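You operate a simulated robot arm through the tools that you are given. There is no shell and no other tool. Be economical: measure what you need, move in short steps, check, and stop when the job is done.

You are at the controls of a simulated robot arm. One attempt, no reset.

Task
Bend the clamped strip to 45 on the strip heater.
Fine: heater on, fold at the SOFT lamp, heater off, lower the handle only after SET; touch nothing hot.

It is judged by the outcome, as a careful person would: the job done as asked, and still so three seconds after it is handed in. It fails if anything else is knocked over, pushed out of place, dropped, spilled or broken. Flat cloth is picked up by pressing the open fingertips on it (5 to 10 N) and closing them slowly along it; thin cloth reads only 2 to 8 mm in the jaws.

Robot
A 6-joint arm with a two-finger parallel gripper, fixed in place. Base frame: the origin is at the foot of the arm, x ahead of it, y to its left, z up. Lengths are in m, angles in degrees, forces in N, time in s.
With the tool pointing down near the work surface it reaches from about 0.14 to 0.84 m from the base axis. Its first joint turns from -166.0 to 166.0 degrees. Payload 3.91 kg.
The TCP is the grasp point between the finger pads, 0.03 m short of the fingertips. In the tool frame z runs along the fingers and y along their closing line. The gripper opens to 0.11 m. The fingers are 0.02 m wide and 0.01 m thick; the gripper's body (0.048 by 0.112 m) begins 0.055 m behind the TCP.
Orientation is that of the tool frame in the base frame, as a unit quaternion [x, y, z, w]. With the fingers straight down and closing along the base's y, the tool's x points along the base's -x, its y along +y and its z along -z.

Tools
- The arm moves only by the tool servo_tool. Its arguments are lists of equal length, an entry for each row: "gripper": the closure, from 0 (fully open) to 1 (shut); "offset": the shift along the tool's x, y, z in m, a list of three; "rot": the turn, a rotation vector about the tool's x, y, z in degrees, a list of three. In form: {"gripper": [gripper, ...], "offset": [[x, y, z], ...], "rot": [[ax, ay, az], ...]}. A call has 1 to 8 rows; each row is the pose to reach, as a shift and turn from the pose commanded when the call began, along the tool's axes at that moment. Rows are played at 5 a second. More than 0.05 m and 8.6 degrees between two rows, or a gripper value outside its range, and nothing of the call is played. Where a pose cannot be reached the arm comes as near as it can. A force on the tool above 90 N (or 10 N above the force at the start of the call, whichever is more), or a blocked arm, ends the call early, and 0.2 s more pass. Each finger travels about 0.108 m/s and halts on what it meets, pressing with about 31 N; the grip force reading is that of the motor and also rises with nothing between the fingers. The clock runs only during rows and for 0.2 s after the last one: add rows that repeat a pose to give the fingers time. It gives the time, the measured TCP pose, the force on the tool (base axes), the opening and the grip force at its end, in the units of the frame above (readings bear some noise), with the torque about the TCP (base axes, N m) and any sound that the robot's microphone picked up.
- Cameras (640 x 400 px; columns grow to the right, rows downward): "scene" is fixed at [0.2229, -0.6522, 1.486]; the picture's right is [0.97, -0.25, 0.00], its down [-0.22, -0.83, -0.51] and it looks along [0.13, 0.50, -0.86] (base axes); focal length 214 px, centre (320, 200). "wrist" rides on the gripper at [0.077, 0.007, -0.114] in the tool frame; the picture's right is [-0.09, 1.00, 0.00], its down [-0.80, -0.07, -0.59] and it looks along [-0.59, -0.05, 0.80] (tool axes); focal length 270 px, centre (320, 200). There is no depth. A picture from a camera that has moved, and an enlarged one, comes with that camera's place and axes in the base frame and with its lens. The place of the scene camera against the robot may be out by one fixed shift of up to 0.018 m in any direction.
- grab_frame(camera): a new picture of that camera. The clock stands still meanwhile.
- slide_trunk(by): slides the trunk up (or, below 0, down) by that many m; the arm rides with it, the base frame stays. It gives what a move gives, with no picture.
- close_up(camera, box): a new picture of the part [left, top, right, bottom] of that camera's present view, enlarged. The clock stands still meanwhile.
- hand_in(): hands the job in; it is judged then, once.

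Work in short steps. Places have to be worked out from the pictures, the camera data and where the tool is seen: move nearer, look again, correct. Check each grasp and each placing, and mend what went wrong. You have 120 turns and 84 pictures in all, those below and enlarged ones among them. Open the gripper and draw the arm clear of the work before you hand the job in, unless the task says otherwise; then end with one line.

The tools are called by a JSON object that holds its "method" and its "body". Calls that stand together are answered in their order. servo_tool: Moves the arm, as the interface text tells. Its arguments: {"type":"object","properties":{"gripper":{"type":"array","items":{"type":"number"}},"offset":{"type":"array","items":{"type":"array","items":{"type":"number"}}},"rot":{"type":"array","items":{"type":"array","items":{"type":"number"}}}},"required":["gripper","offset","rot"]} The other tools are called the same way: slide_trunk (by) slides the trunk up or down; grab_frame (camera) takes a picture; close_up (camera, box) takes an enlarged picture of a part of a camera's view; hand_in () hands the job in.

At the start:

```text
time_s: 0.0
eef_pos: [0.1076, -0.3423, 1.2573]
tool_rot: [0.0, 1.0, 0.0, 0.0]
contact_force: [-0.4, 0.4, -0.5]
moment: [0.0, -0.01, 0.0]
gripper_width: 0.1101
gripper_force: 0.1
trunk travel left (down, up): [-0.475, 0.065]
```

scene: 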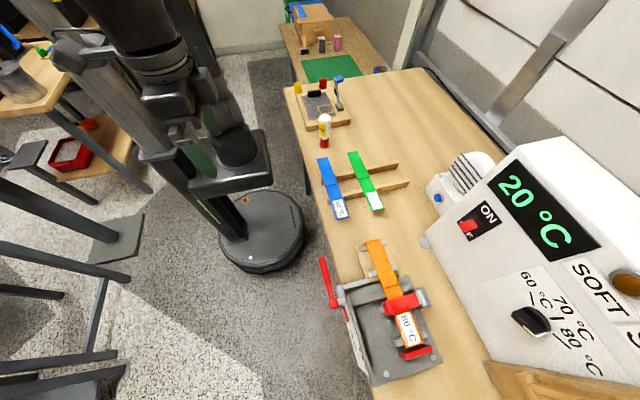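
wrist: 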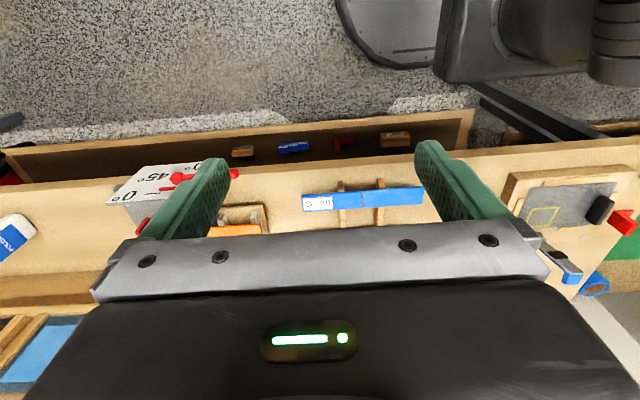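

I'll take enlarged views of the heater panel and the bender to see what there is.

{"method": "close_up", "body": {"camera": "scene", "box": [300, 220, 480, 400]}}

{"method": "close_up", "body": {"camera": "scene", "box": [420, 130, 640, 400]}}

{"method": "close_up", "body": {"camera": "wrist", "box": [0, 130, 320, 330]}}

```text
2.22 times, centred on (390, 310) of scene
camera zoom: at [0.2229, -0.6522, 1.486], right [0.97, -0.25, 0.0], down [-0.22, -0.83, -0.51], along [0.13, 0.5, -0.86], focal length 477 px, centre (164, -44)
```

zoom: 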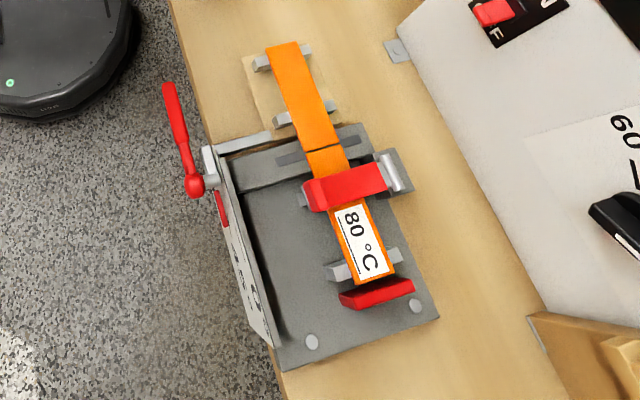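

```text
1.48 times, centred on (530, 265) of scene
camera zoom: at [0.2229, -0.6522, 1.486], right [0.97, -0.25, 0.0], down [-0.22, -0.83, -0.51], along [0.13, 0.5, -0.86], focal length 318 px, centre (9, 104)
```

zoom: 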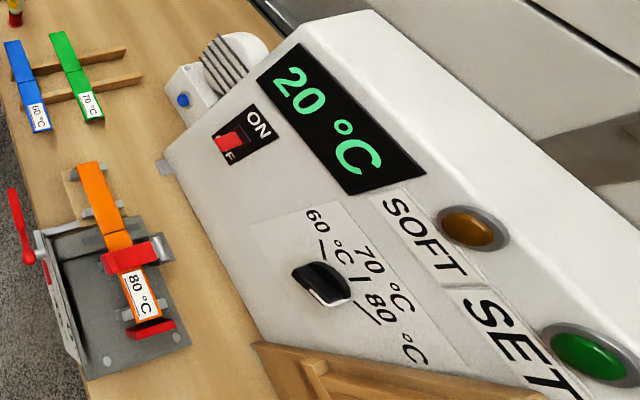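

```text
2.00 times, centred on (160, 230) of wrist
camera zoom: at [0.0306, -0.3351, 1.3715], right [0.09, 1.0, 0.0], down [0.8, -0.07, 0.59], along [0.59, -0.05, -0.8], focal length 541 px, centre (640, 140)
```

zoom: 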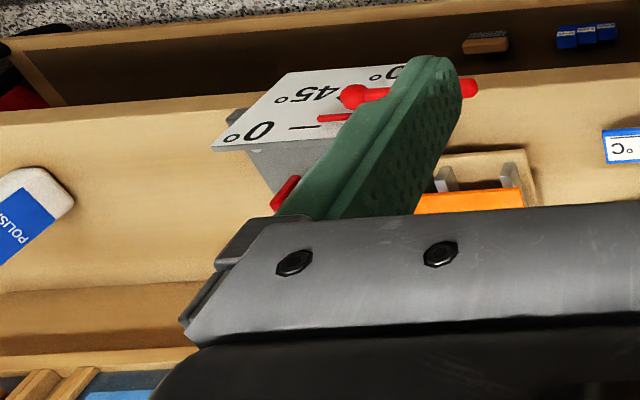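

The strip is marked 80 °C, so I have to read the dial and the protractor. I move the wrist camera sideways over the bender.

{"method": "servo_tool", "body": {"gripper": [0, 0, 0, 0, 0, 0], "offset": [[0, -0.045, 0], [0, -0.09, 0], [0, -0.135, 0], [0, -0.18, 0], [0, -0.225, 0], [0, -0.26, 0]], "rot": [[0, 0, 0], [0, 0, 0], [0, 0, 0], [0, 0, 0], [0, 0, 0], [0, 0, 0]]}}

{"method": "grab_frame", "body": {"camera": "wrist"}}

```text
time_s: 1.4
eef_pos: [0.1054, -0.6038, 1.255]
tool_rot: [-0.001, 1.0, 0.001, 0.0]
contact_force: [-0.9, 0.2, 0.1]
moment: [0.0, 0.0, -0.01]
gripper_width: 0.11
gripper_force: 0.1
trunk travel left (down, up): [-0.475, 0.065]
```

```text
78 pictures are left
camera wrist: at [0.0291, -0.5969, 1.3695], right [0.09, 1.0, 0.0], down [0.8, -0.07, 0.59], along [0.59, -0.05, -0.8], focal length 270 px, centre (320, 200)
```

wrist: 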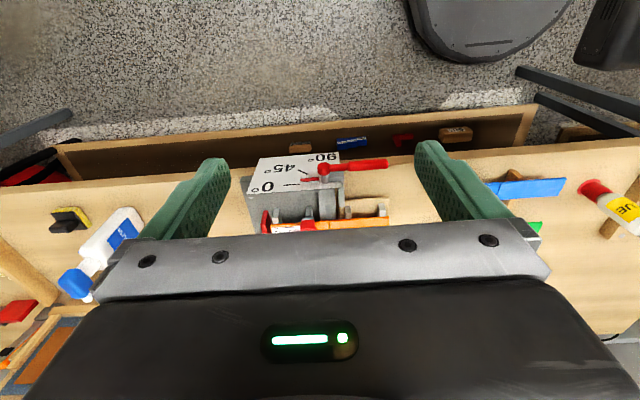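

{"method": "close_up", "body": {"camera": "wrist", "box": [235, 140, 405, 240]}}

{"method": "close_up", "body": {"camera": "scene", "box": [490, 250, 620, 380]}}

```text
3.76 times, centred on (320, 190) of wrist
camera zoom: at [0.0291, -0.5969, 1.3695], right [0.09, 1.0, 0.0], down [0.8, -0.07, 0.59], along [0.59, -0.05, -0.8], focal length 1018 px, centre (320, 238)
```

zoom: 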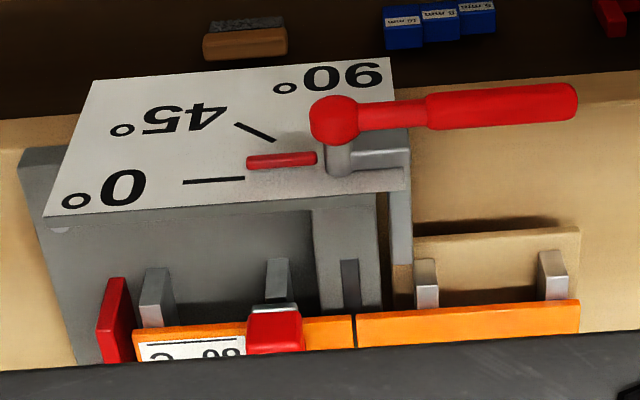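

```text
3.08 times, centred on (555, 315) of scene
camera zoom: at [0.2229, -0.6522, 1.486], right [0.97, -0.25, 0.0], down [-0.22, -0.83, -0.51], along [0.13, 0.5, -0.86], focal length 660 px, centre (-403, -154)
```

zoom: 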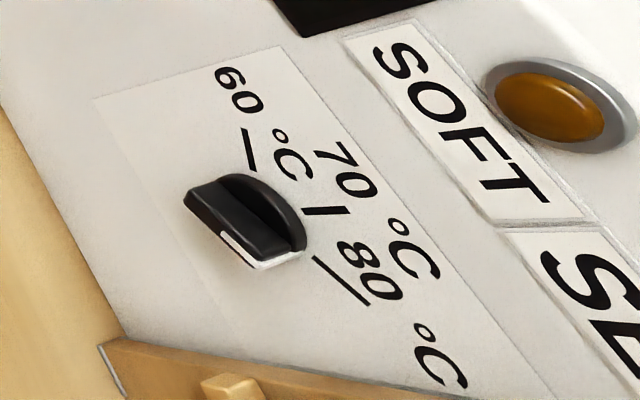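

The dial bar seems to lie towards 80 °C; the handle rises from the 0° to the 45° line. I tilt the tool forward to see the panel.

{"method": "servo_tool", "body": {"gripper": [0, 0, 0, 0, 0], "offset": [[0, 0, 0], [0, 0, 0], [0, 0, 0], [0, 0, 0], [0, 0, 0]], "rot": [[0, -7.5, 0], [0, -15, 0], [0, -22.5, 0], [0, -30, 0], [0, -30, 0]]}}

{"method": "grab_frame", "body": {"camera": "wrist"}}

```text
time_s: 2.6
eef_pos: [0.1072, -0.6011, 1.2554]
tool_rot: [-0.001, 0.966, 0.0, 0.26]
contact_force: [-0.6, 0.8, 0.4]
moment: [0.01, -0.02, -0.02]
gripper_width: 0.1097
gripper_force: 0.0
trunk travel left (down, up): [-0.475, 0.065]
```

```text
75 pictures are left
camera wrist: at [-0.0162, -0.5953, 1.3169], right [0.08, 1.0, 0.04], down [0.4, -0.07, 0.92], along [0.92, -0.05, -0.4], focal length 270 px, centre (320, 200)
```

wrist: 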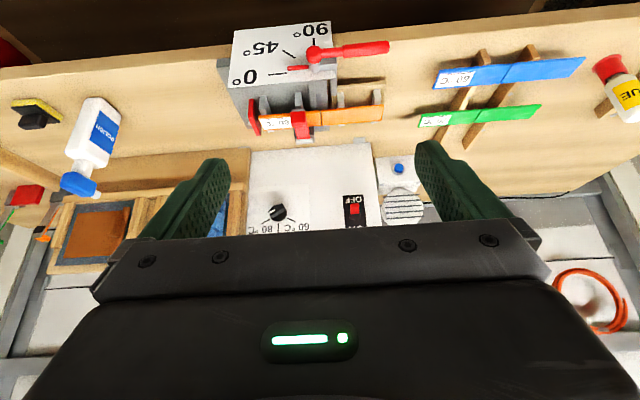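

I tilt a little further to bring the whole panel into sight.

{"method": "servo_tool", "body": {"gripper": [0, 0, 0], "offset": [[0, 0, 0], [0, 0, 0], [0, 0, 0]], "rot": [[0, -8, 0], [0, -15, 0], [0, -15, 0]]}}

{"method": "close_up", "body": {"camera": "wrist", "box": [200, 0, 440, 240]}}

```text
time_s: 3.4
eef_pos: [0.1065, -0.6023, 1.2573]
tool_rot: [-0.001, 0.924, 0.0, 0.383]
contact_force: [-0.2, -0.3, -0.4]
moment: [0.02, 0.03, -0.01]
gripper_width: 0.11
gripper_force: 0.0
trunk travel left (down, up): [-0.475, 0.065]
```

```text
1.67 times, centred on (320, 120) of wrist
camera zoom: at [-0.0274, -0.5955, 1.2828], right [0.06, 1.0, 0.06], down [0.14, -0.07, 0.99], along [0.99, -0.05, -0.15], focal length 450 px, centre (320, 333)
```

zoom: 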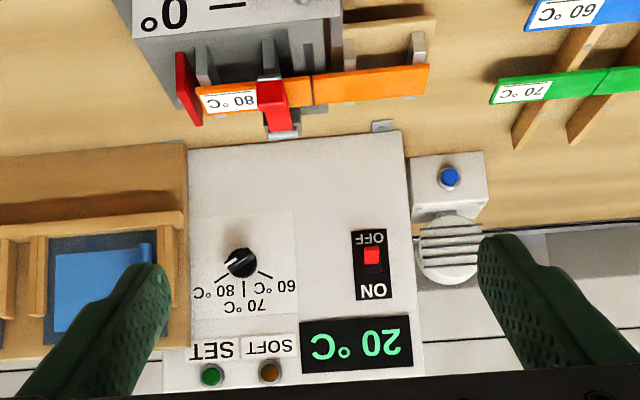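

{"method": "close_up", "body": {"camera": "wrist", "box": [265, 130, 325, 190]}}

```text
6.67 times, centred on (295, 160) of wrist
camera zoom: at [-0.0274, -0.5955, 1.2828], right [0.06, 1.0, 0.06], down [0.14, -0.07, 0.99], along [0.99, -0.05, -0.15], focal length 1802 px, centre (487, 467)
```

zoom: 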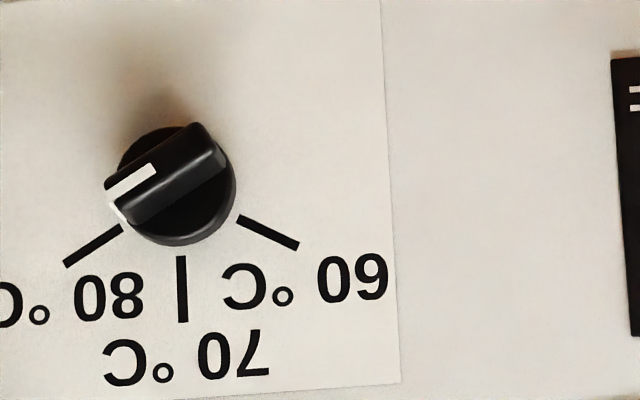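

The dial is already at 80 °C, the panel is upright at x≈0.55, with the switch near (0.554, -0.552, 1.10). Before heating I rehearse the handle grasp: I turn the tool to horizontal, pointing ahead.

{"method": "servo_tool", "body": {"gripper": [0, 0, 0, 0, 0, 0], "offset": [[0, 0, 0], [0, 0, 0], [0, 0, 0], [0, 0, 0], [0, 0, 0], [0, 0, 0]], "rot": [[0, -7.5, 0], [0, -15, 0], [0, -22.5, 0], [0, -30, 0], [0, -37.5, 0], [0, -45, 0]]}}

{"method": "servo_tool", "body": {"gripper": [0, 0, 0, 0, 0, 0, 0, 0], "offset": [[0, 0, 0], [0, 0, 0], [0, 0, 0], [0, 0, 0], [0, 0, 0], [0, 0, 0], [0, 0, 0], [0, 0, 0]], "rot": [[0, 0, 8], [0, 0, 16], [0, 0, 24], [0, 0, 32], [0, 0, 40], [0, 0, 48], [0, 0, 56], [0, 0, 64]]}}

{"method": "servo_tool", "body": {"gripper": [0, 0, 0, 0], "offset": [[0, 0, 0], [0, 0, 0], [0, 0, 0], [0, 0, 0]], "rot": [[0, 0, 8], [0, 0, 16], [0, 0, 24], [0, 0, 26]]}}

{"method": "grab_frame", "body": {"camera": "wrist"}}

{"method": "grab_frame", "body": {"camera": "scene"}}

```text
time_s: 4.8
eef_pos: [0.107, -0.6033, 1.2568]
tool_rot: [0.0, 0.706, 0.0, 0.708]
contact_force: [0.1, -0.1, -0.4]
moment: [0.01, -0.01, -0.01]
gripper_width: 0.1102
gripper_force: 0.0
trunk travel left (down, up): [-0.475, 0.065]
```

```text
time_s: 6.6
eef_pos: [0.1073, -0.6017, 1.2569]
tool_rot: [0.375, 0.6, 0.375, 0.599]
contact_force: [-0.2, -0.1, 0.7]
moment: [-0.01, 0.02, -0.01]
gripper_width: 0.1098
gripper_force: 0.1
trunk travel left (down, up): [-0.475, 0.065]
```

```text
time_s: 7.6
eef_pos: [0.1077, -0.6017, 1.2574]
tool_rot: [0.5, 0.499, 0.501, 0.499]
contact_force: [0.7, -0.8, 0.7]
moment: [0.01, -0.01, -0.01]
gripper_width: 0.1099
gripper_force: 0.1
trunk travel left (down, up): [-0.475, 0.065]
```

```text
72 pictures are left
camera wrist: at [-0.0068, -0.5254, 1.2641], right [0.0, -0.09, 1.0], down [-0.59, -0.8, -0.07], along [0.8, -0.59, -0.05], focal length 270 px, centre (320, 200)
```

wrist: 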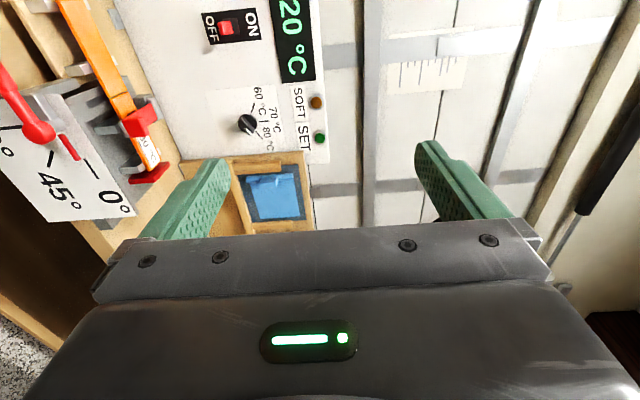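

```text
71 pictures are left
```

scene: 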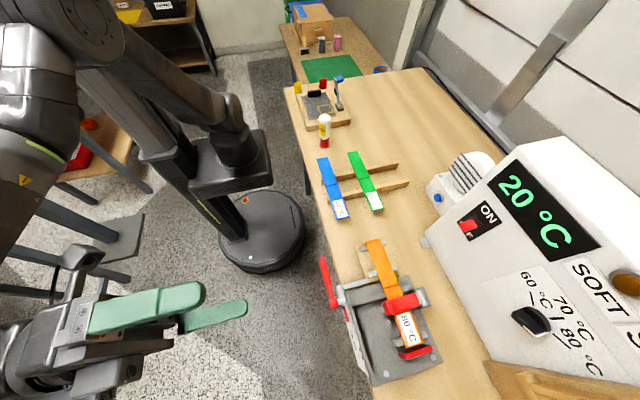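

The handle ball is near (0.255, -0.605, 0.97). I lower the trunk to come level with the bender and measure it better.

{"method": "slide_trunk", "body": {"by": -0.2}}

{"method": "grab_frame", "body": {"camera": "wrist"}}

```text
time_s: 9.8
eef_pos: [0.1072, -0.602, 1.058]
tool_rot: [0.499, 0.501, 0.5, 0.5]
contact_force: [-0.7, 0.1, 0.4]
moment: [-0.01, -0.02, -0.04]
gripper_width: 0.1099
gripper_force: 0.0
trunk travel left (down, up): [-0.275, 0.265]
```

```text
70 pictures are left
camera wrist: at [-0.0068, -0.5253, 1.064], right [0.0, -0.09, 1.0], down [-0.59, -0.8, -0.07], along [0.8, -0.59, -0.05], focal length 270 px, centre (320, 200)
```

wrist: 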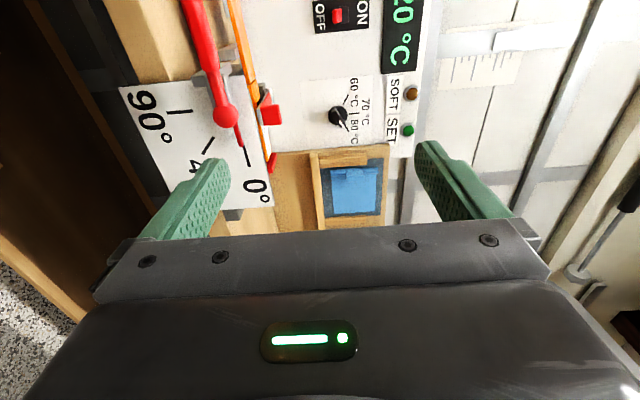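

Triangulating over the 0.2 m baseline puts the ball at about (0.266, -0.610, 0.957) and the handle along +y to about y=-0.50, with the plate at x≈0.289. I rehearse the pre-grasp in front of the handle.

{"method": "servo_tool", "body": {"gripper": [0.2, 0.4, 0.45, 0.45, 0.45], "offset": [[0.018, -0.025, 0.015], [0.036, -0.05, 0.035], [0.054, -0.075, 0.055], [0.072, -0.101, 0.083], [0.072, -0.101, 0.083]], "rot": [[0, 0, 0], [0, 0, 0], [0, 0, 0], [0, 0, 0], [0, 0, 0]]}}

{"method": "grab_frame", "body": {"camera": "wrist"}}

{"method": "close_up", "body": {"camera": "scene", "box": [220, 200, 460, 400]}}

```text
time_s: 11.0
eef_pos: [0.1908, -0.531, 0.9571]
tool_rot: [0.5, 0.5, 0.499, 0.501]
contact_force: [0.1, -0.1, -0.4]
moment: [0.0, 0.02, 0.0]
gripper_width: 0.0604
gripper_force: 0.1
trunk travel left (down, up): [-0.275, 0.265]
```

```text
69 pictures are left
camera wrist: at [0.0767, -0.454, 0.9641], right [0.0, -0.09, 1.0], down [-0.59, -0.8, -0.07], along [0.8, -0.59, -0.05], focal length 270 px, centre (320, 200)
```

wrist: 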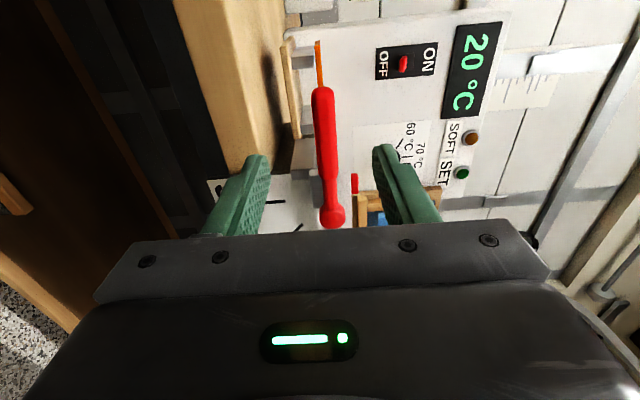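

```text
2.00 times, centred on (340, 300) of scene
camera zoom: at [0.2229, -0.6522, 1.486], right [0.97, -0.25, 0.0], down [-0.22, -0.83, -0.51], along [0.13, 0.5, -0.86], focal length 429 px, centre (280, 0)
```

zoom: 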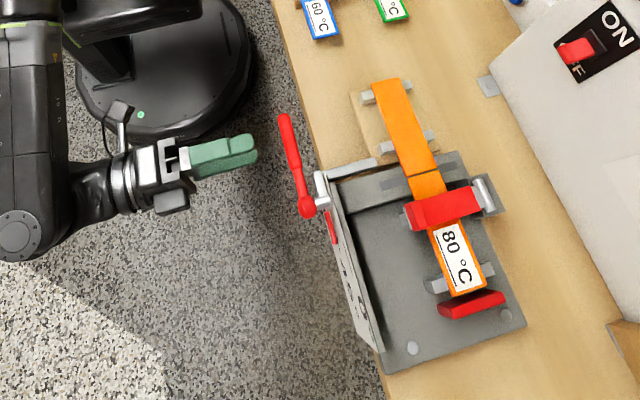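

The fingers line up with the handle (the fingertips straddle its height). I now raise the trunk by 0.145 to switch height and look at the rocker closely.

{"method": "slide_trunk", "body": {"by": 0.145}}

{"method": "servo_tool", "body": {"gripper": [0.7, 1, 1, 1, 1], "offset": [[-0.005, 0, 0.04], [-0.01, 0, 0.08], [-0.015, 0, 0.12], [-0.02, 0, 0.16], [-0.02, 0, 0.16]], "rot": [[0, 0, 0], [0, 0, 0], [0, 0, 0], [0, 0, 0], [0, 0, 0]]}}

{"method": "grab_frame", "body": {"camera": "wrist"}}

{"method": "close_up", "body": {"camera": "scene", "box": [280, 130, 560, 370]}}

```text
time_s: 12.7
eef_pos: [0.1905, -0.5318, 1.1025]
tool_rot: [0.499, 0.5, 0.5, 0.5]
contact_force: [0.3, -0.6, 0.9]
moment: [0.0, 0.0, 0.03]
gripper_width: 0.0605
gripper_force: 0.0
trunk travel left (down, up): [-0.42, 0.12]
```

```text
time_s: 13.9
eef_pos: [0.3504, -0.5495, 1.1007]
tool_rot: [0.5, 0.5, 0.5, 0.5]
contact_force: [0.0, 0.2, 0.4]
moment: [0.0, 0.01, 0.0]
gripper_width: 0.0
gripper_force: 30.9
trunk travel left (down, up): [-0.42, 0.12]
```

```text
67 pictures are left
camera wrist: at [0.2378, -0.4727, 1.1086], right [0.0, -0.09, 1.0], down [-0.59, -0.8, -0.07], along [0.8, -0.59, -0.05], focal length 270 px, centre (320, 200)
```

wrist: 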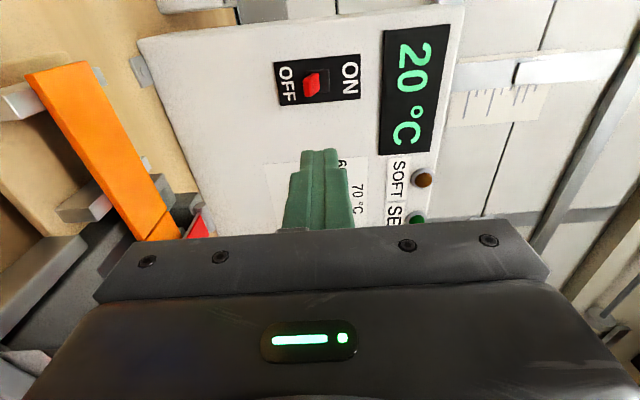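

```text
1.67 times, centred on (420, 250) of scene
camera zoom: at [0.2229, -0.6522, 1.486], right [0.97, -0.25, 0.0], down [-0.22, -0.83, -0.51], along [0.13, 0.5, -0.86], focal length 358 px, centre (153, 117)
```

zoom: 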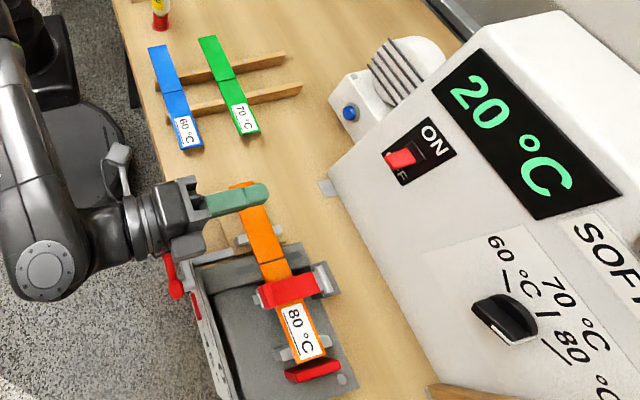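

{"method": "close_up", "body": {"camera": "wrist", "box": [260, 40, 380, 120]}}

{"method": "close_up", "body": {"camera": "scene", "box": [430, 190, 510, 250]}}

```text
5.00 times, centred on (320, 80) of wrist
camera zoom: at [0.2378, -0.4727, 1.1086], right [0.0, -0.09, 1.0], down [-0.59, -0.8, -0.07], along [0.8, -0.59, -0.05], focal length 1351 px, centre (320, 800)
```

zoom: 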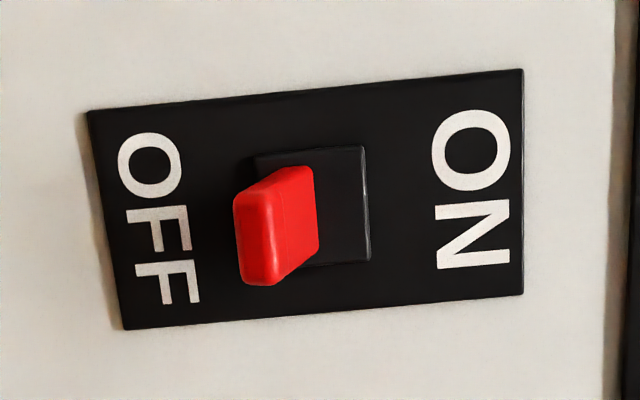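

```text
6.67 times, centred on (470, 220) of scene
camera zoom: at [0.2229, -0.6522, 1.486], right [0.97, -0.25, 0.0], down [-0.22, -0.83, -0.51], along [0.13, 0.5, -0.86], focal length 1430 px, centre (-680, 67)
```

zoom: 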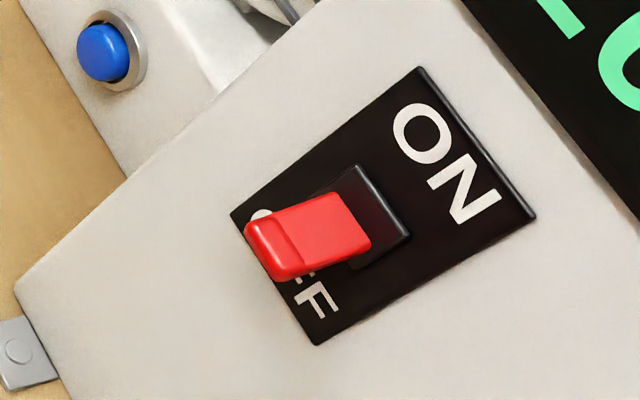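

It is a paddle toggle tilted down (OFF) and must be pushed up from below. Roll the tool another 90° so that the camera is above and the flat side of the gripper leaves room over the strip.

{"method": "servo_tool", "body": {"gripper": [1, 1, 1, 1, 1, 1, 1, 1], "offset": [[0, 0, 0], [0, 0, 0], [0, 0, 0], [0, 0, 0], [0, 0, 0], [0, 0, 0], [0, 0, 0], [0, 0, 0]], "rot": [[0, 0, 8], [0, 0, 16], [0, 0, 24], [0, 0, 32], [0, 0, 40], [0, 0, 48], [0, 0, 56], [0, 0, 64]]}}

{"method": "servo_tool", "body": {"gripper": [1, 1, 1, 1, 1], "offset": [[0, 0, 0], [0, 0, 0], [0, 0, 0], [0, 0, 0], [0, 0, 0]], "rot": [[0, 0, 8], [0, 0, 16], [0, 0, 24], [0, 0, 26], [0, 0, 26]]}}

{"method": "grab_frame", "body": {"camera": "wrist"}}

```text
time_s: 15.7
eef_pos: [0.3516, -0.5502, 1.1017]
tool_rot: [0.689, 0.158, 0.689, 0.157]
contact_force: [0.6, 0.4, 1.1]
moment: [-0.03, 0.02, 0.03]
gripper_width: 0.0
gripper_force: 31.1
trunk travel left (down, up): [-0.42, 0.12]
```

```text
time_s: 16.9
eef_pos: [0.3504, -0.5499, 1.1024]
tool_rot: [0.707, -0.001, 0.707, 0.0]
contact_force: [0.3, 0.5, -0.3]
moment: [-0.02, 0.0, 0.02]
gripper_width: 0.0
gripper_force: 30.9
trunk travel left (down, up): [-0.42, 0.12]
```

```text
63 pictures are left
camera wrist: at [0.2366, -0.5578, 1.1802], right [0.0, -1.0, -0.09], down [-0.59, 0.07, -0.8], along [0.8, 0.05, -0.59], focal length 270 px, centre (320, 200)
```

wrist: 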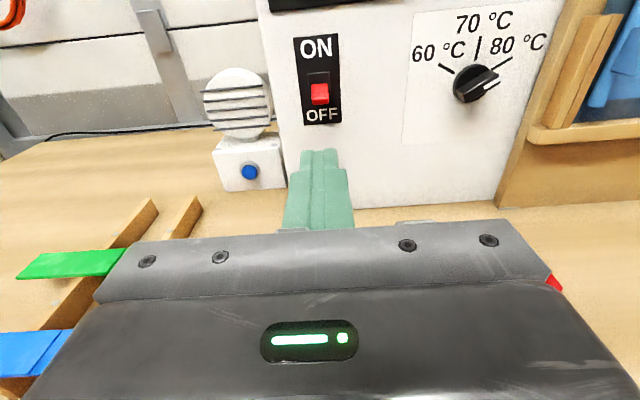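

The paddle's tip is at about (0.55, -0.55, 1.09). I pitch the tool 20° downward to keep the wrist well above the strip, and come up below the paddle.

{"method": "servo_tool", "body": {"gripper": [1, 1, 1, 1, 1], "offset": [[0, 0, 0.02], [0, 0, 0.05], [-0.01, 0, 0.09], [-0.04, 0, 0.125], [-0.04, 0, 0.125]], "rot": [[0, -7, 0], [0, -14, 0], [0, -20, 0], [0, -20, 0], [0, -20, 0]]}}

{"method": "grab_frame", "body": {"camera": "wrist"}}

{"method": "close_up", "body": {"camera": "scene", "box": [330, 150, 550, 330]}}

```text
time_s: 18.1
eef_pos: [0.4773, -0.5517, 1.0633]
tool_rot: [0.819, 0.0, 0.573, 0.0]
contact_force: [0.3, -0.2, -0.6]
moment: [-0.05, 0.0, 0.01]
gripper_width: 0.0
gripper_force: 30.7
trunk travel left (down, up): [-0.42, 0.12]
```

```text
62 pictures are left
camera wrist: at [0.3965, -0.5586, 1.1753], right [-0.03, -1.0, -0.08], down [-0.83, 0.07, -0.55], along [0.55, 0.05, -0.83], focal length 270 px, centre (320, 200)
```

wrist: 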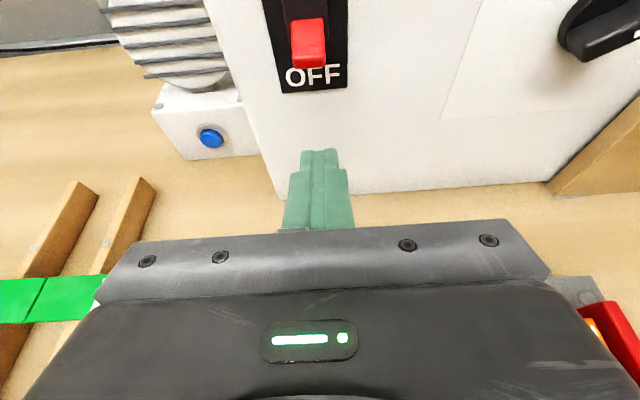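

```text
2.22 times, centred on (440, 240) of scene
camera zoom: at [0.2229, -0.6522, 1.486], right [0.97, -0.25, 0.0], down [-0.22, -0.83, -0.51], along [0.13, 0.5, -0.86], focal length 477 px, centre (53, 111)
```

zoom: 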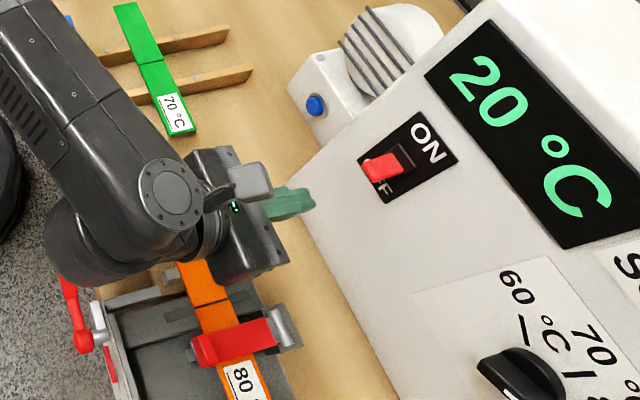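

The fingertip is below and in front of the paddle, whose lower edge is at z≈1.088. I go ahead under it.

{"method": "servo_tool", "body": {"gripper": [1, 1, 1, 1], "offset": [[0.0042, 0, 0.0116], [0.0085, 0, 0.0232], [0.0127, 0, 0.0348], [0.0127, 0, 0.0348]], "rot": [[0, 0, 0], [0, 0, 0], [0, 0, 0], [0, 0, 0]]}}

{"method": "close_up", "body": {"camera": "wrist", "box": [240, 0, 400, 240]}}

{"method": "close_up", "body": {"camera": "scene", "box": [420, 180, 520, 260]}}

```text
time_s: 19.1
eef_pos: [0.5148, -0.5521, 1.0619]
tool_rot: [0.819, 0.0, 0.574, 0.0]
contact_force: [0.5, 0.6, -0.2]
moment: [0.01, 0.01, 0.02]
gripper_width: 0.0
gripper_force: 31.2
trunk travel left (down, up): [-0.42, 0.12]
```

```text
1.67 times, centred on (320, 120) of wrist
camera zoom: at [0.4333, -0.5582, 1.1743], right [-0.03, -1.0, -0.08], down [-0.83, 0.07, -0.55], along [0.55, 0.05, -0.83], focal length 450 px, centre (320, 333)
```

zoom: 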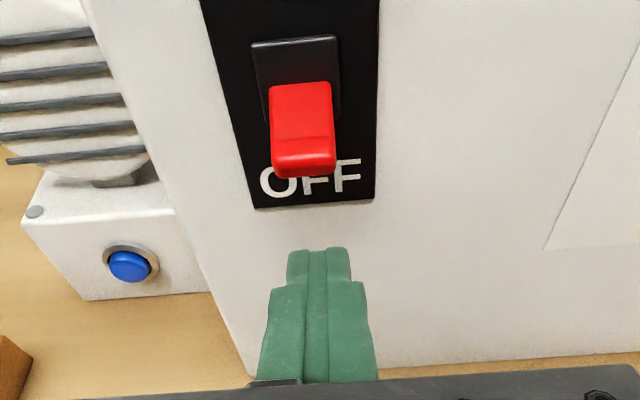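

```text
5.00 times, centred on (470, 220) of scene
camera zoom: at [0.2229, -0.6522, 1.486], right [0.97, -0.25, 0.0], down [-0.22, -0.83, -0.51], along [0.13, 0.5, -0.86], focal length 1072 px, centre (-430, 100)
```

zoom: 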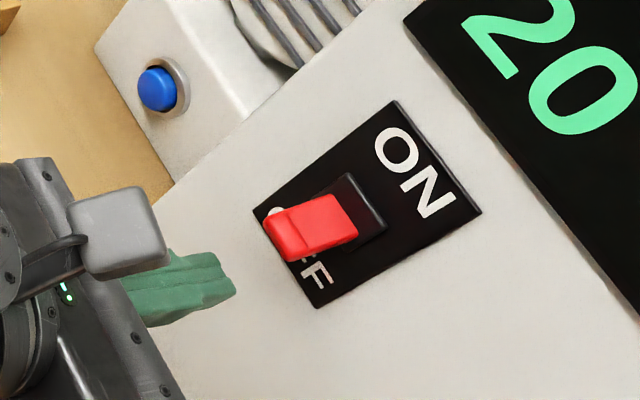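

The paddle tip lies at (0.538, -0.55, 1.093) and the panel at x≈0.57. I move 10 mm further in and push up in small steps.

{"method": "servo_tool", "body": {"gripper": [1, 1, 1, 1, 1, 1, 1], "offset": [[0.0034, 0, 0.0094], [0.0128, 0, 0.006], [0.0222, 0, 0.0026], [0.0316, 0, -0.0009], [0.0363, 0, -0.0026], [0.041, 0, -0.0043], [0.041, 0, -0.0043]], "rot": [[0, 0, 0], [0, 0, 0], [0, 0, 0], [0, 0, 0], [0, 0, 0], [0, 0, 0], [0, 0, 0]]}}

{"method": "close_up", "body": {"camera": "scene", "box": [420, 150, 640, 310]}}

```text
time_s: 20.7
eef_pos: [0.5228, -0.5502, 1.1032]
tool_rot: [0.819, 0.001, 0.574, 0.0]
contact_force: [-0.6, 0.7, 0.5]
moment: [0.0, -0.02, 0.01]
gripper_width: 0.0004
gripper_force: 31.3
trunk travel left (down, up): [-0.42, 0.12]
```

```text
2.50 times, centred on (530, 230) of scene
camera zoom: at [0.2229, -0.6522, 1.486], right [0.97, -0.25, 0.0], down [-0.22, -0.83, -0.51], along [0.13, 0.5, -0.86], focal length 536 px, centre (-205, 125)
```

zoom: 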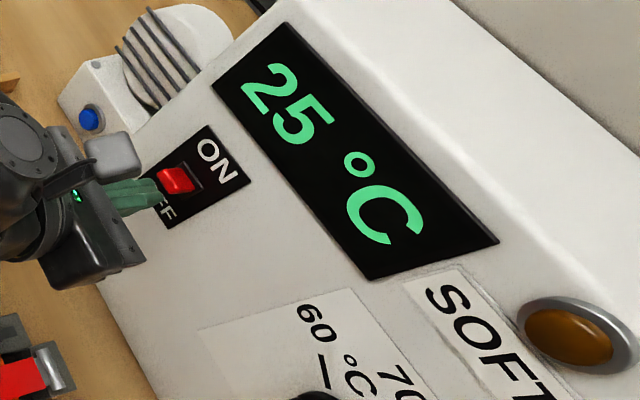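

The heater is on and already reads 25 °C. I retreat at once and roll the tool back to the rehearsed handle pose.

{"method": "servo_tool", "body": {"gripper": [1, 1, 1, 1, 1, 0.8, 0.6, 0.45], "offset": [[-0.0154, 0, -0.0423], [-0.0325, 0, -0.0893], [-0.0496, 0, -0.1363], [-0.0667, 0, -0.1833], [-0.0838, 0, -0.2303], [-0.1009, 0, -0.2773], [-0.1132, 0, -0.311], [-0.1132, 0, -0.311]], "rot": [[0, 0, 0], [0, 0, 0], [0, 0, 0], [0, 7, 0], [0, 14, 0], [0, 20, 0], [0, 20, 0], [0, 20, 0]]}}

{"method": "servo_tool", "body": {"gripper": [0.45, 0.45, 0.45, 0.45, 0.45, 0.45, 0.45, 0.45], "offset": [[0, -0.003, 0], [0, -0.006, 0], [0, -0.009, 0], [0, -0.012, 0], [0, -0.015, 0], [0, -0.018, 0], [0, -0.019, 0], [0, -0.019, 0]], "rot": [[0, 0, -8], [0, 0, -16], [0, 0, -24], [0, 0, -32], [0, 0, -40], [0, 0, -48], [0, 0, -56], [0, 0, -64]]}}

{"method": "servo_tool", "body": {"gripper": [0.45, 0.45, 0.45, 0.45], "offset": [[0, 0, 0], [0, 0, 0], [0, 0, 0], [0, 0, 0]], "rot": [[0, 0, -8.5], [0, 0, -17], [0, 0, -25.5], [0, 0, -26]]}}

{"method": "slide_trunk", "body": {"by": -0.145}}

{"method": "grab_frame", "body": {"camera": "wrist"}}

```text
time_s: 22.5
eef_pos: [0.1917, -0.5514, 1.1039]
tool_rot: [0.706, 0.001, 0.708, 0.0]
contact_force: [-0.1, 0.0, 0.3]
moment: [-0.01, -0.04, -0.02]
gripper_width: 0.0607
gripper_force: 0.1
trunk travel left (down, up): [-0.42, 0.12]
```

```text
time_s: 24.3
eef_pos: [0.1911, -0.5332, 1.1032]
tool_rot: [0.6, 0.375, 0.6, 0.375]
contact_force: [-0.8, 0.0, 0.5]
moment: [0.02, -0.01, 0.01]
gripper_width: 0.0609
gripper_force: 0.0
trunk travel left (down, up): [-0.42, 0.12]
```

```text
time_s: 25.3
eef_pos: [0.1915, -0.5324, 1.1014]
tool_rot: [0.5, 0.5, 0.5, 0.5]
contact_force: [0.6, 0.6, -0.8]
moment: [0.03, 0.02, 0.03]
gripper_width: 0.0606
gripper_force: 0.0
trunk travel left (down, up): [-0.42, 0.12]
```

```text
time_s: 27.0
eef_pos: [0.1909, -0.5315, 0.958]
tool_rot: [0.5, 0.5, 0.5, 0.5]
contact_force: [0.6, -1.1, 0.3]
moment: [-0.01, 0.02, 0.02]
gripper_width: 0.0605
gripper_force: 0.0
trunk travel left (down, up): [-0.275, 0.265]
```

```text
57 pictures are left
camera wrist: at [0.0776, -0.455, 0.9648], right [0.0, -0.09, 1.0], down [-0.59, -0.8, -0.07], along [0.8, -0.59, -0.05], focal length 270 px, centre (320, 200)
```

wrist: 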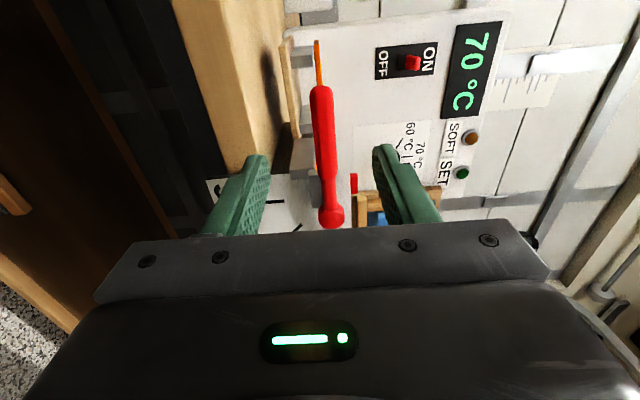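

The display reads 70 °C and SOFT is still dark. I move onto the handle and close on it without lifting.

{"method": "servo_tool", "body": {"gripper": [0.45, 0.45, 0.7, 0.9, 1, 1], "offset": [[0, 0, 0.035], [0, 0, 0.058], [0, 0, 0.058], [0, 0, 0.058], [0, 0, 0.058], [0, 0, 0.058]], "rot": [[0, 0, 0], [0, 0, 0], [0, 0, 0], [0, 0, 0], [0, 0, 0], [0, 0, 0]]}}

{"method": "grab_frame", "body": {"camera": "wrist"}}

{"method": "grab_frame", "body": {"camera": "scene"}}

```text
time_s: 28.4
eef_pos: [0.2492, -0.5327, 0.9611]
tool_rot: [0.498, 0.5, 0.499, 0.503]
contact_force: [5.8, -15.0, 44.9]
moment: [0.26, 0.2, 0.52]
gripper_width: 0.0156
gripper_force: 45.1
trunk travel left (down, up): [-0.275, 0.265]
```

```text
56 pictures are left
camera wrist: at [0.1356, -0.4555, 0.9664], right [-0.01, -0.08, 1.0], down [-0.59, -0.8, -0.07], along [0.8, -0.59, -0.04], focal length 270 px, centre (320, 200)
```

wrist: 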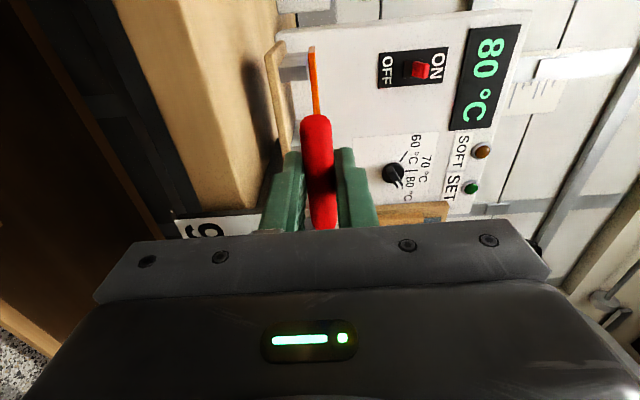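

```text
55 pictures are left
```

scene: 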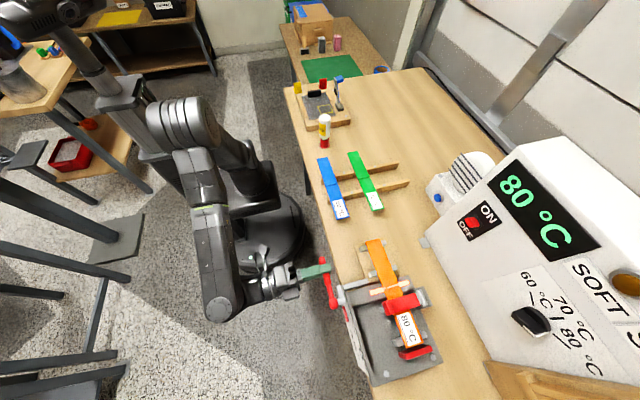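

I have the handle (width 15.6 mm), but the tool presses down on it with 45 N, so I raise the commanded pose a few mm to relax, and wait for SOFT.

{"method": "servo_tool", "body": {"gripper": [1, 1], "offset": [[-0.001, 0.002, 0], [-0.001, 0.004, 0]], "rot": [[0, 0, 0], [0, 0, 0]]}}

{"method": "grab_frame", "body": {"camera": "wrist"}}

```text
time_s: 29.0
eef_pos: [0.2485, -0.5313, 0.9619]
tool_rot: [0.5, 0.499, 0.5, 0.501]
contact_force: [1.1, -4.1, 23.0]
moment: [-0.42, -0.37, -1.05]
gripper_width: 0.0157
gripper_force: 45.1
trunk travel left (down, up): [-0.275, 0.265]
```

```text
54 pictures are left
camera wrist: at [0.1355, -0.4556, 0.9677], right [0.0, -0.09, 1.0], down [-0.59, -0.8, -0.07], along [0.8, -0.59, -0.05], focal length 270 px, centre (320, 200)
```

wrist: 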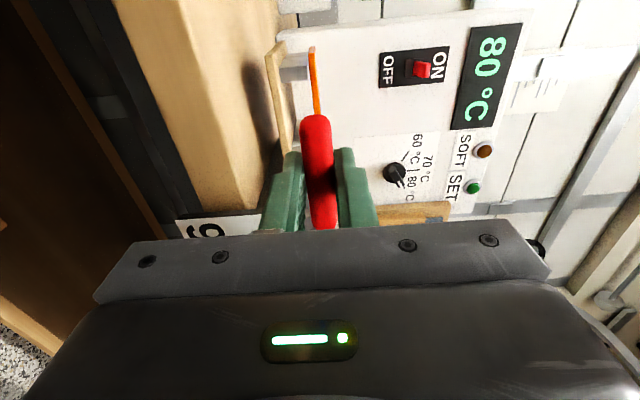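

The heater reads 80 °C but the SOFT lamp is still dark. I relax another 2 mm and wait about a second.

{"method": "servo_tool", "body": {"gripper": [1, 1, 1, 1], "offset": [[0, 0.002, 0], [0, 0.002, 0], [0, 0.002, 0], [0, 0.002, 0]], "rot": [[0, 0, 0], [0, 0, 0], [0, 0, 0], [0, 0, 0]]}}

{"method": "close_up", "body": {"camera": "wrist", "box": [400, 30, 540, 210]}}

```text
time_s: 30.0
eef_pos: [0.2492, -0.5326, 0.962]
tool_rot: [0.502, 0.499, 0.501, 0.498]
contact_force: [-5.6, 8.9, -11.9]
moment: [0.73, -0.1, -0.69]
gripper_width: 0.0156
gripper_force: 45.0
trunk travel left (down, up): [-0.275, 0.265]
```

```text
2.22 times, centred on (470, 120) of wrist
camera zoom: at [0.1353, -0.4559, 0.9689], right [0.0, -0.09, 1.0], down [-0.59, -0.8, -0.07], along [0.81, -0.59, -0.06], focal length 601 px, centre (-13, 378)
```

zoom: 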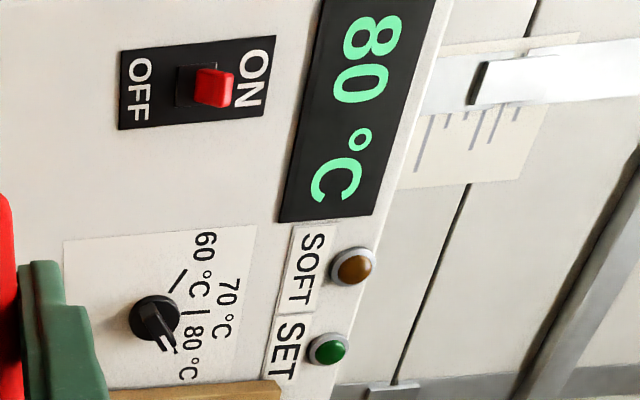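

SOFT is still dark; the handle hardly yields to the small load. I ease down 0.8 mm and wait 1.6 s.

{"method": "servo_tool", "body": {"gripper": [1, 1, 1, 1, 1, 1, 1], "offset": [[0, -0.0008, 0], [0, -0.0008, 0], [0, -0.0008, 0], [0, -0.0008, 0], [0, -0.0008, 0], [0, -0.0008, 0], [0, -0.0008, 0]], "rot": [[0, 0, 0], [0, 0, 0], [0, 0, 0], [0, 0, 0], [0, 0, 0], [0, 0, 0], [0, 0, 0]]}}

{"method": "close_up", "body": {"camera": "wrist", "box": [400, 30, 540, 210]}}

```text
time_s: 31.6
eef_pos: [0.2486, -0.5331, 0.9614]
tool_rot: [0.5, 0.501, 0.5, 0.499]
contact_force: [-8.4, 19.2, -19.5]
moment: [1.39, 0.16, 0.46]
gripper_width: 0.0161
gripper_force: 44.6
trunk travel left (down, up): [-0.275, 0.265]
```

```text
2.22 times, centred on (470, 120) of wrist
camera zoom: at [0.1353, -0.4559, 0.9694], right [0.0, -0.09, 1.0], down [-0.59, -0.8, -0.07], along [0.81, -0.59, -0.05], focal length 601 px, centre (-13, 378)
```

zoom: 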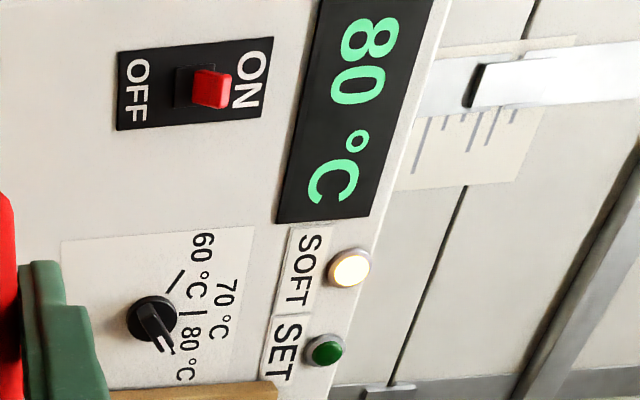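

SOFT is lit. I swing the handle up about its pivot (radius 0.077 m) to 45°.

{"method": "servo_tool", "body": {"gripper": [1, 1, 1, 1, 1, 1, 1], "offset": [[-0.0007, 0.01, 0], [-0.0026, 0.0199, 0], [-0.0059, 0.0295, 0], [-0.0103, 0.0385, 0], [-0.0159, 0.0469, 0], [-0.0226, 0.0544, 0], [-0.0226, 0.0544, 0]], "rot": [[0, 0, 7.5], [0, 0, 15], [0, 0, 22.5], [0, 0, 30], [0, 0, 37.5], [0, 0, 45], [0, 0, 45]]}}

{"method": "grab_frame", "body": {"camera": "wrist"}}

{"method": "close_up", "body": {"camera": "scene", "box": [290, 210, 470, 390]}}

```text
time_s: 33.2
eef_pos: [0.2478, -0.5571, 1.0167]
tool_rot: [0.654, 0.27, 0.654, 0.269]
contact_force: [-2.4, 1.5, -12.3]
moment: [0.82, 0.31, 0.02]
gripper_width: 0.0164
gripper_force: 44.9
trunk travel left (down, up): [-0.275, 0.265]
```

```text
51 pictures are left
camera wrist: at [0.1355, -0.5076, 1.0771], right [0.0, -0.77, 0.64], down [-0.59, -0.52, -0.62], along [0.8, -0.38, -0.46], focal length 270 px, centre (320, 200)
```

wrist: 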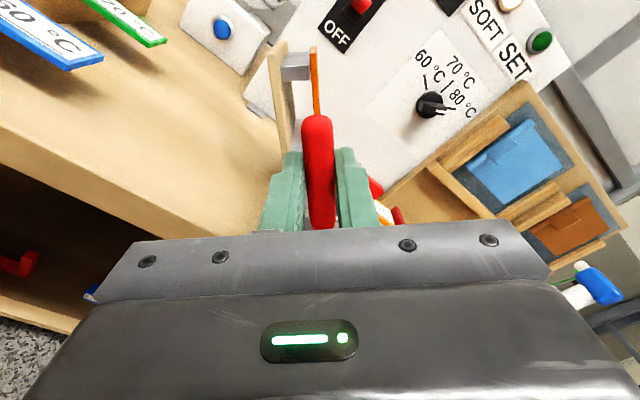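

```text
2.22 times, centred on (380, 300) of scene
camera zoom: at [0.2229, -0.6522, 1.486], right [0.97, -0.25, 0.0], down [-0.22, -0.83, -0.51], along [0.13, 0.5, -0.86], focal length 477 px, centre (187, -22)
```

zoom: 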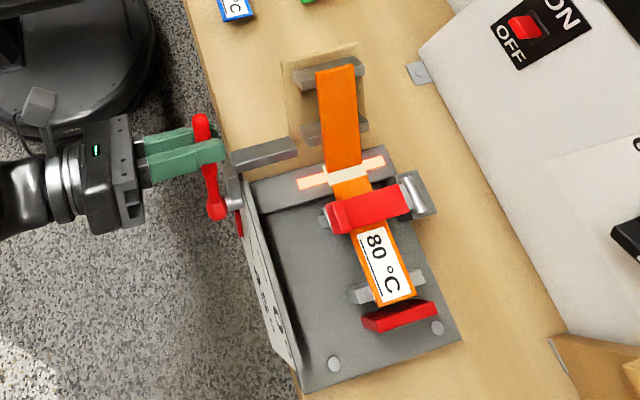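

The bend is made; tool roll reads 135.1°, i.e. 45°. I open slightly, with the lower finger still under the handle, to see whether it holds by itself.

{"method": "servo_tool", "body": {"gripper": [0.8, 0.78], "offset": [[0, 0, 0], [0, 0, 0]], "rot": [[0, 0, 0], [0, 0, 0]]}}

{"method": "close_up", "body": {"camera": "wrist", "box": [230, 30, 430, 240]}}

{"method": "close_up", "body": {"camera": "scene", "box": [320, 240, 400, 320]}}

```text
time_s: 33.8
eef_pos: [0.2493, -0.5553, 1.0188]
tool_rot: [0.653, 0.271, 0.654, 0.27]
contact_force: [-0.2, 0.4, 0.2]
moment: [-0.02, -0.01, -0.01]
gripper_width: 0.0241
gripper_force: 0.0
trunk travel left (down, up): [-0.275, 0.265]
```

```text
1.90 times, centred on (330, 135) of wrist
camera zoom: at [0.1353, -0.5066, 1.0775], right [0.0, -0.77, 0.64], down [-0.59, -0.52, -0.62], along [0.8, -0.38, -0.46], focal length 515 px, centre (301, 324)
```

zoom: 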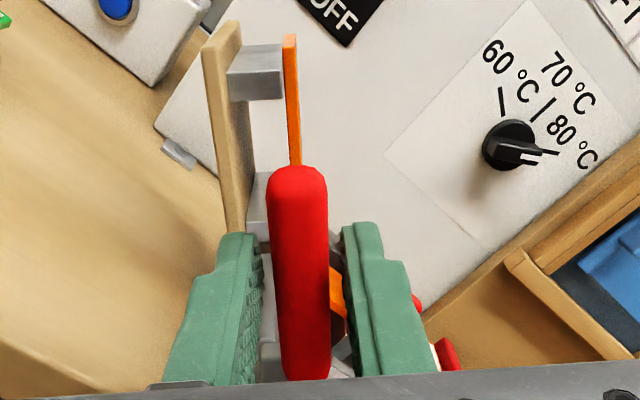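

```text
5.00 times, centred on (360, 280) of scene
camera zoom: at [0.2229, -0.6522, 1.486], right [0.97, -0.25, 0.0], down [-0.22, -0.83, -0.51], along [0.13, 0.5, -0.86], focal length 1072 px, centre (120, -200)
```

zoom: 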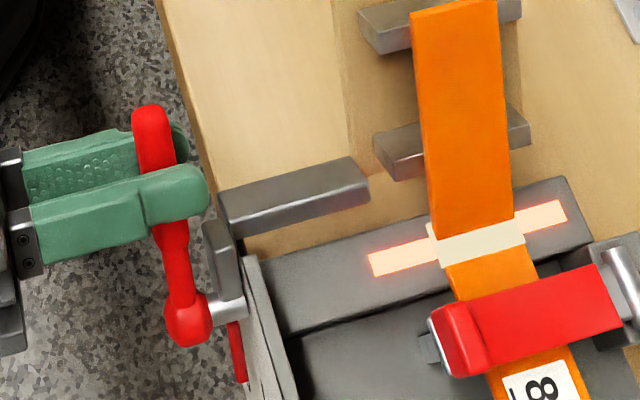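

The handle stays up untouched. I back out and check the pointer against the 45° line.

{"method": "servo_tool", "body": {"gripper": [0.55, 0.5, 0.5], "offset": [[0, 0, 0], [0, 0, -0.05], [0, 0, -0.075]], "rot": [[0, 0, 0], [0, 0, 0], [0, 0, 0]]}}

{"method": "grab_frame", "body": {"camera": "wrist"}}

```text
time_s: 34.6
eef_pos: [0.1724, -0.5562, 1.0176]
tool_rot: [0.653, 0.271, 0.653, 0.27]
contact_force: [0.5, 0.1, -0.4]
moment: [-0.01, 0.01, -0.04]
gripper_width: 0.0549
gripper_force: 0.1
trunk travel left (down, up): [-0.275, 0.265]
```

```text
47 pictures are left
camera wrist: at [0.0595, -0.5062, 1.0776], right [0.0, -0.77, 0.64], down [-0.59, -0.52, -0.62], along [0.8, -0.38, -0.46], focal length 270 px, centre (320, 200)
```

wrist: 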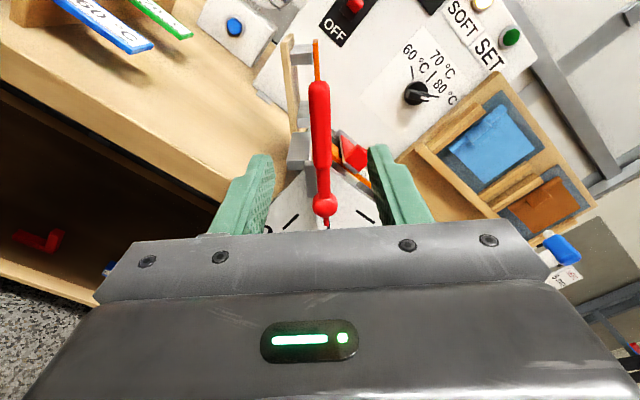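

The handle seems close to 45°, but the pointer is half hidden. I go back to the earlier viewpoint to read it while the strip is still soft.

{"method": "servo_tool", "body": {"gripper": [0.5, 0.5, 0.5, 0.5, 0.5, 0.5], "offset": [[0, 0.01, -0.02], [-0.001, 0.02, -0.04], [-0.002, 0.03, -0.065], [-0.003, 0.04, -0.065], [-0.004, 0.05, -0.065], [-0.004, 0.061, -0.065]], "rot": [[0, 0, -7.5], [0, 0, -15], [0, 0, -22.5], [0, 0, -30], [0, 0, -37.5], [0, 0, -45]]}}

{"method": "close_up", "body": {"camera": "wrist", "box": [100, 10, 420, 220]}}

{"method": "close_up", "body": {"camera": "wrist", "box": [180, 80, 290, 180]}}

```text
time_s: 36.0
eef_pos: [0.1096, -0.603, 1.0569]
tool_rot: [0.5, 0.5, 0.499, 0.501]
contact_force: [0.4, 0.7, 0.2]
moment: [0.01, -0.03, -0.04]
gripper_width: 0.0551
gripper_force: 0.1
trunk travel left (down, up): [-0.275, 0.265]
```

```text
1.90 times, centred on (260, 115) of wrist
camera zoom: at [-0.0039, -0.5247, 1.0639], right [0.0, -0.09, 1.0], down [-0.59, -0.8, -0.07], along [0.8, -0.59, -0.05], focal length 515 px, centre (434, 362)
```

zoom: 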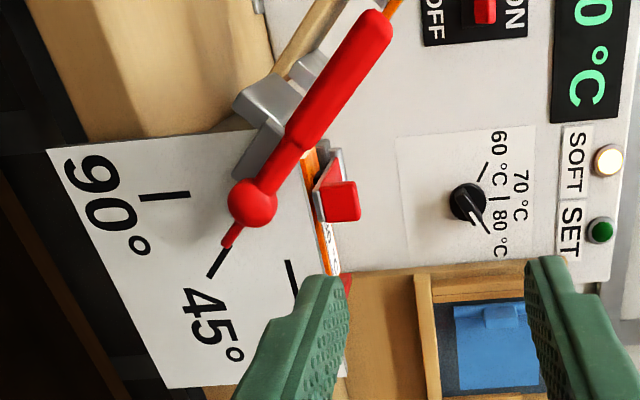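

```text
4.00 times, centred on (235, 130) of wrist
camera zoom: at [-0.0039, -0.5247, 1.0639], right [0.0, -0.09, 1.0], down [-0.59, -0.8, -0.07], along [0.8, -0.59, -0.05], focal length 1081 px, centre (660, 480)
```

zoom: 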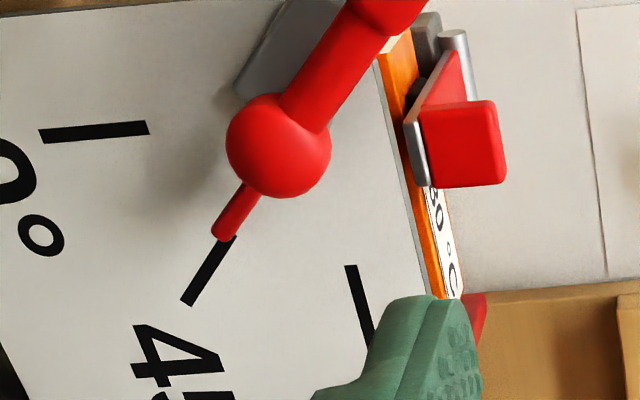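

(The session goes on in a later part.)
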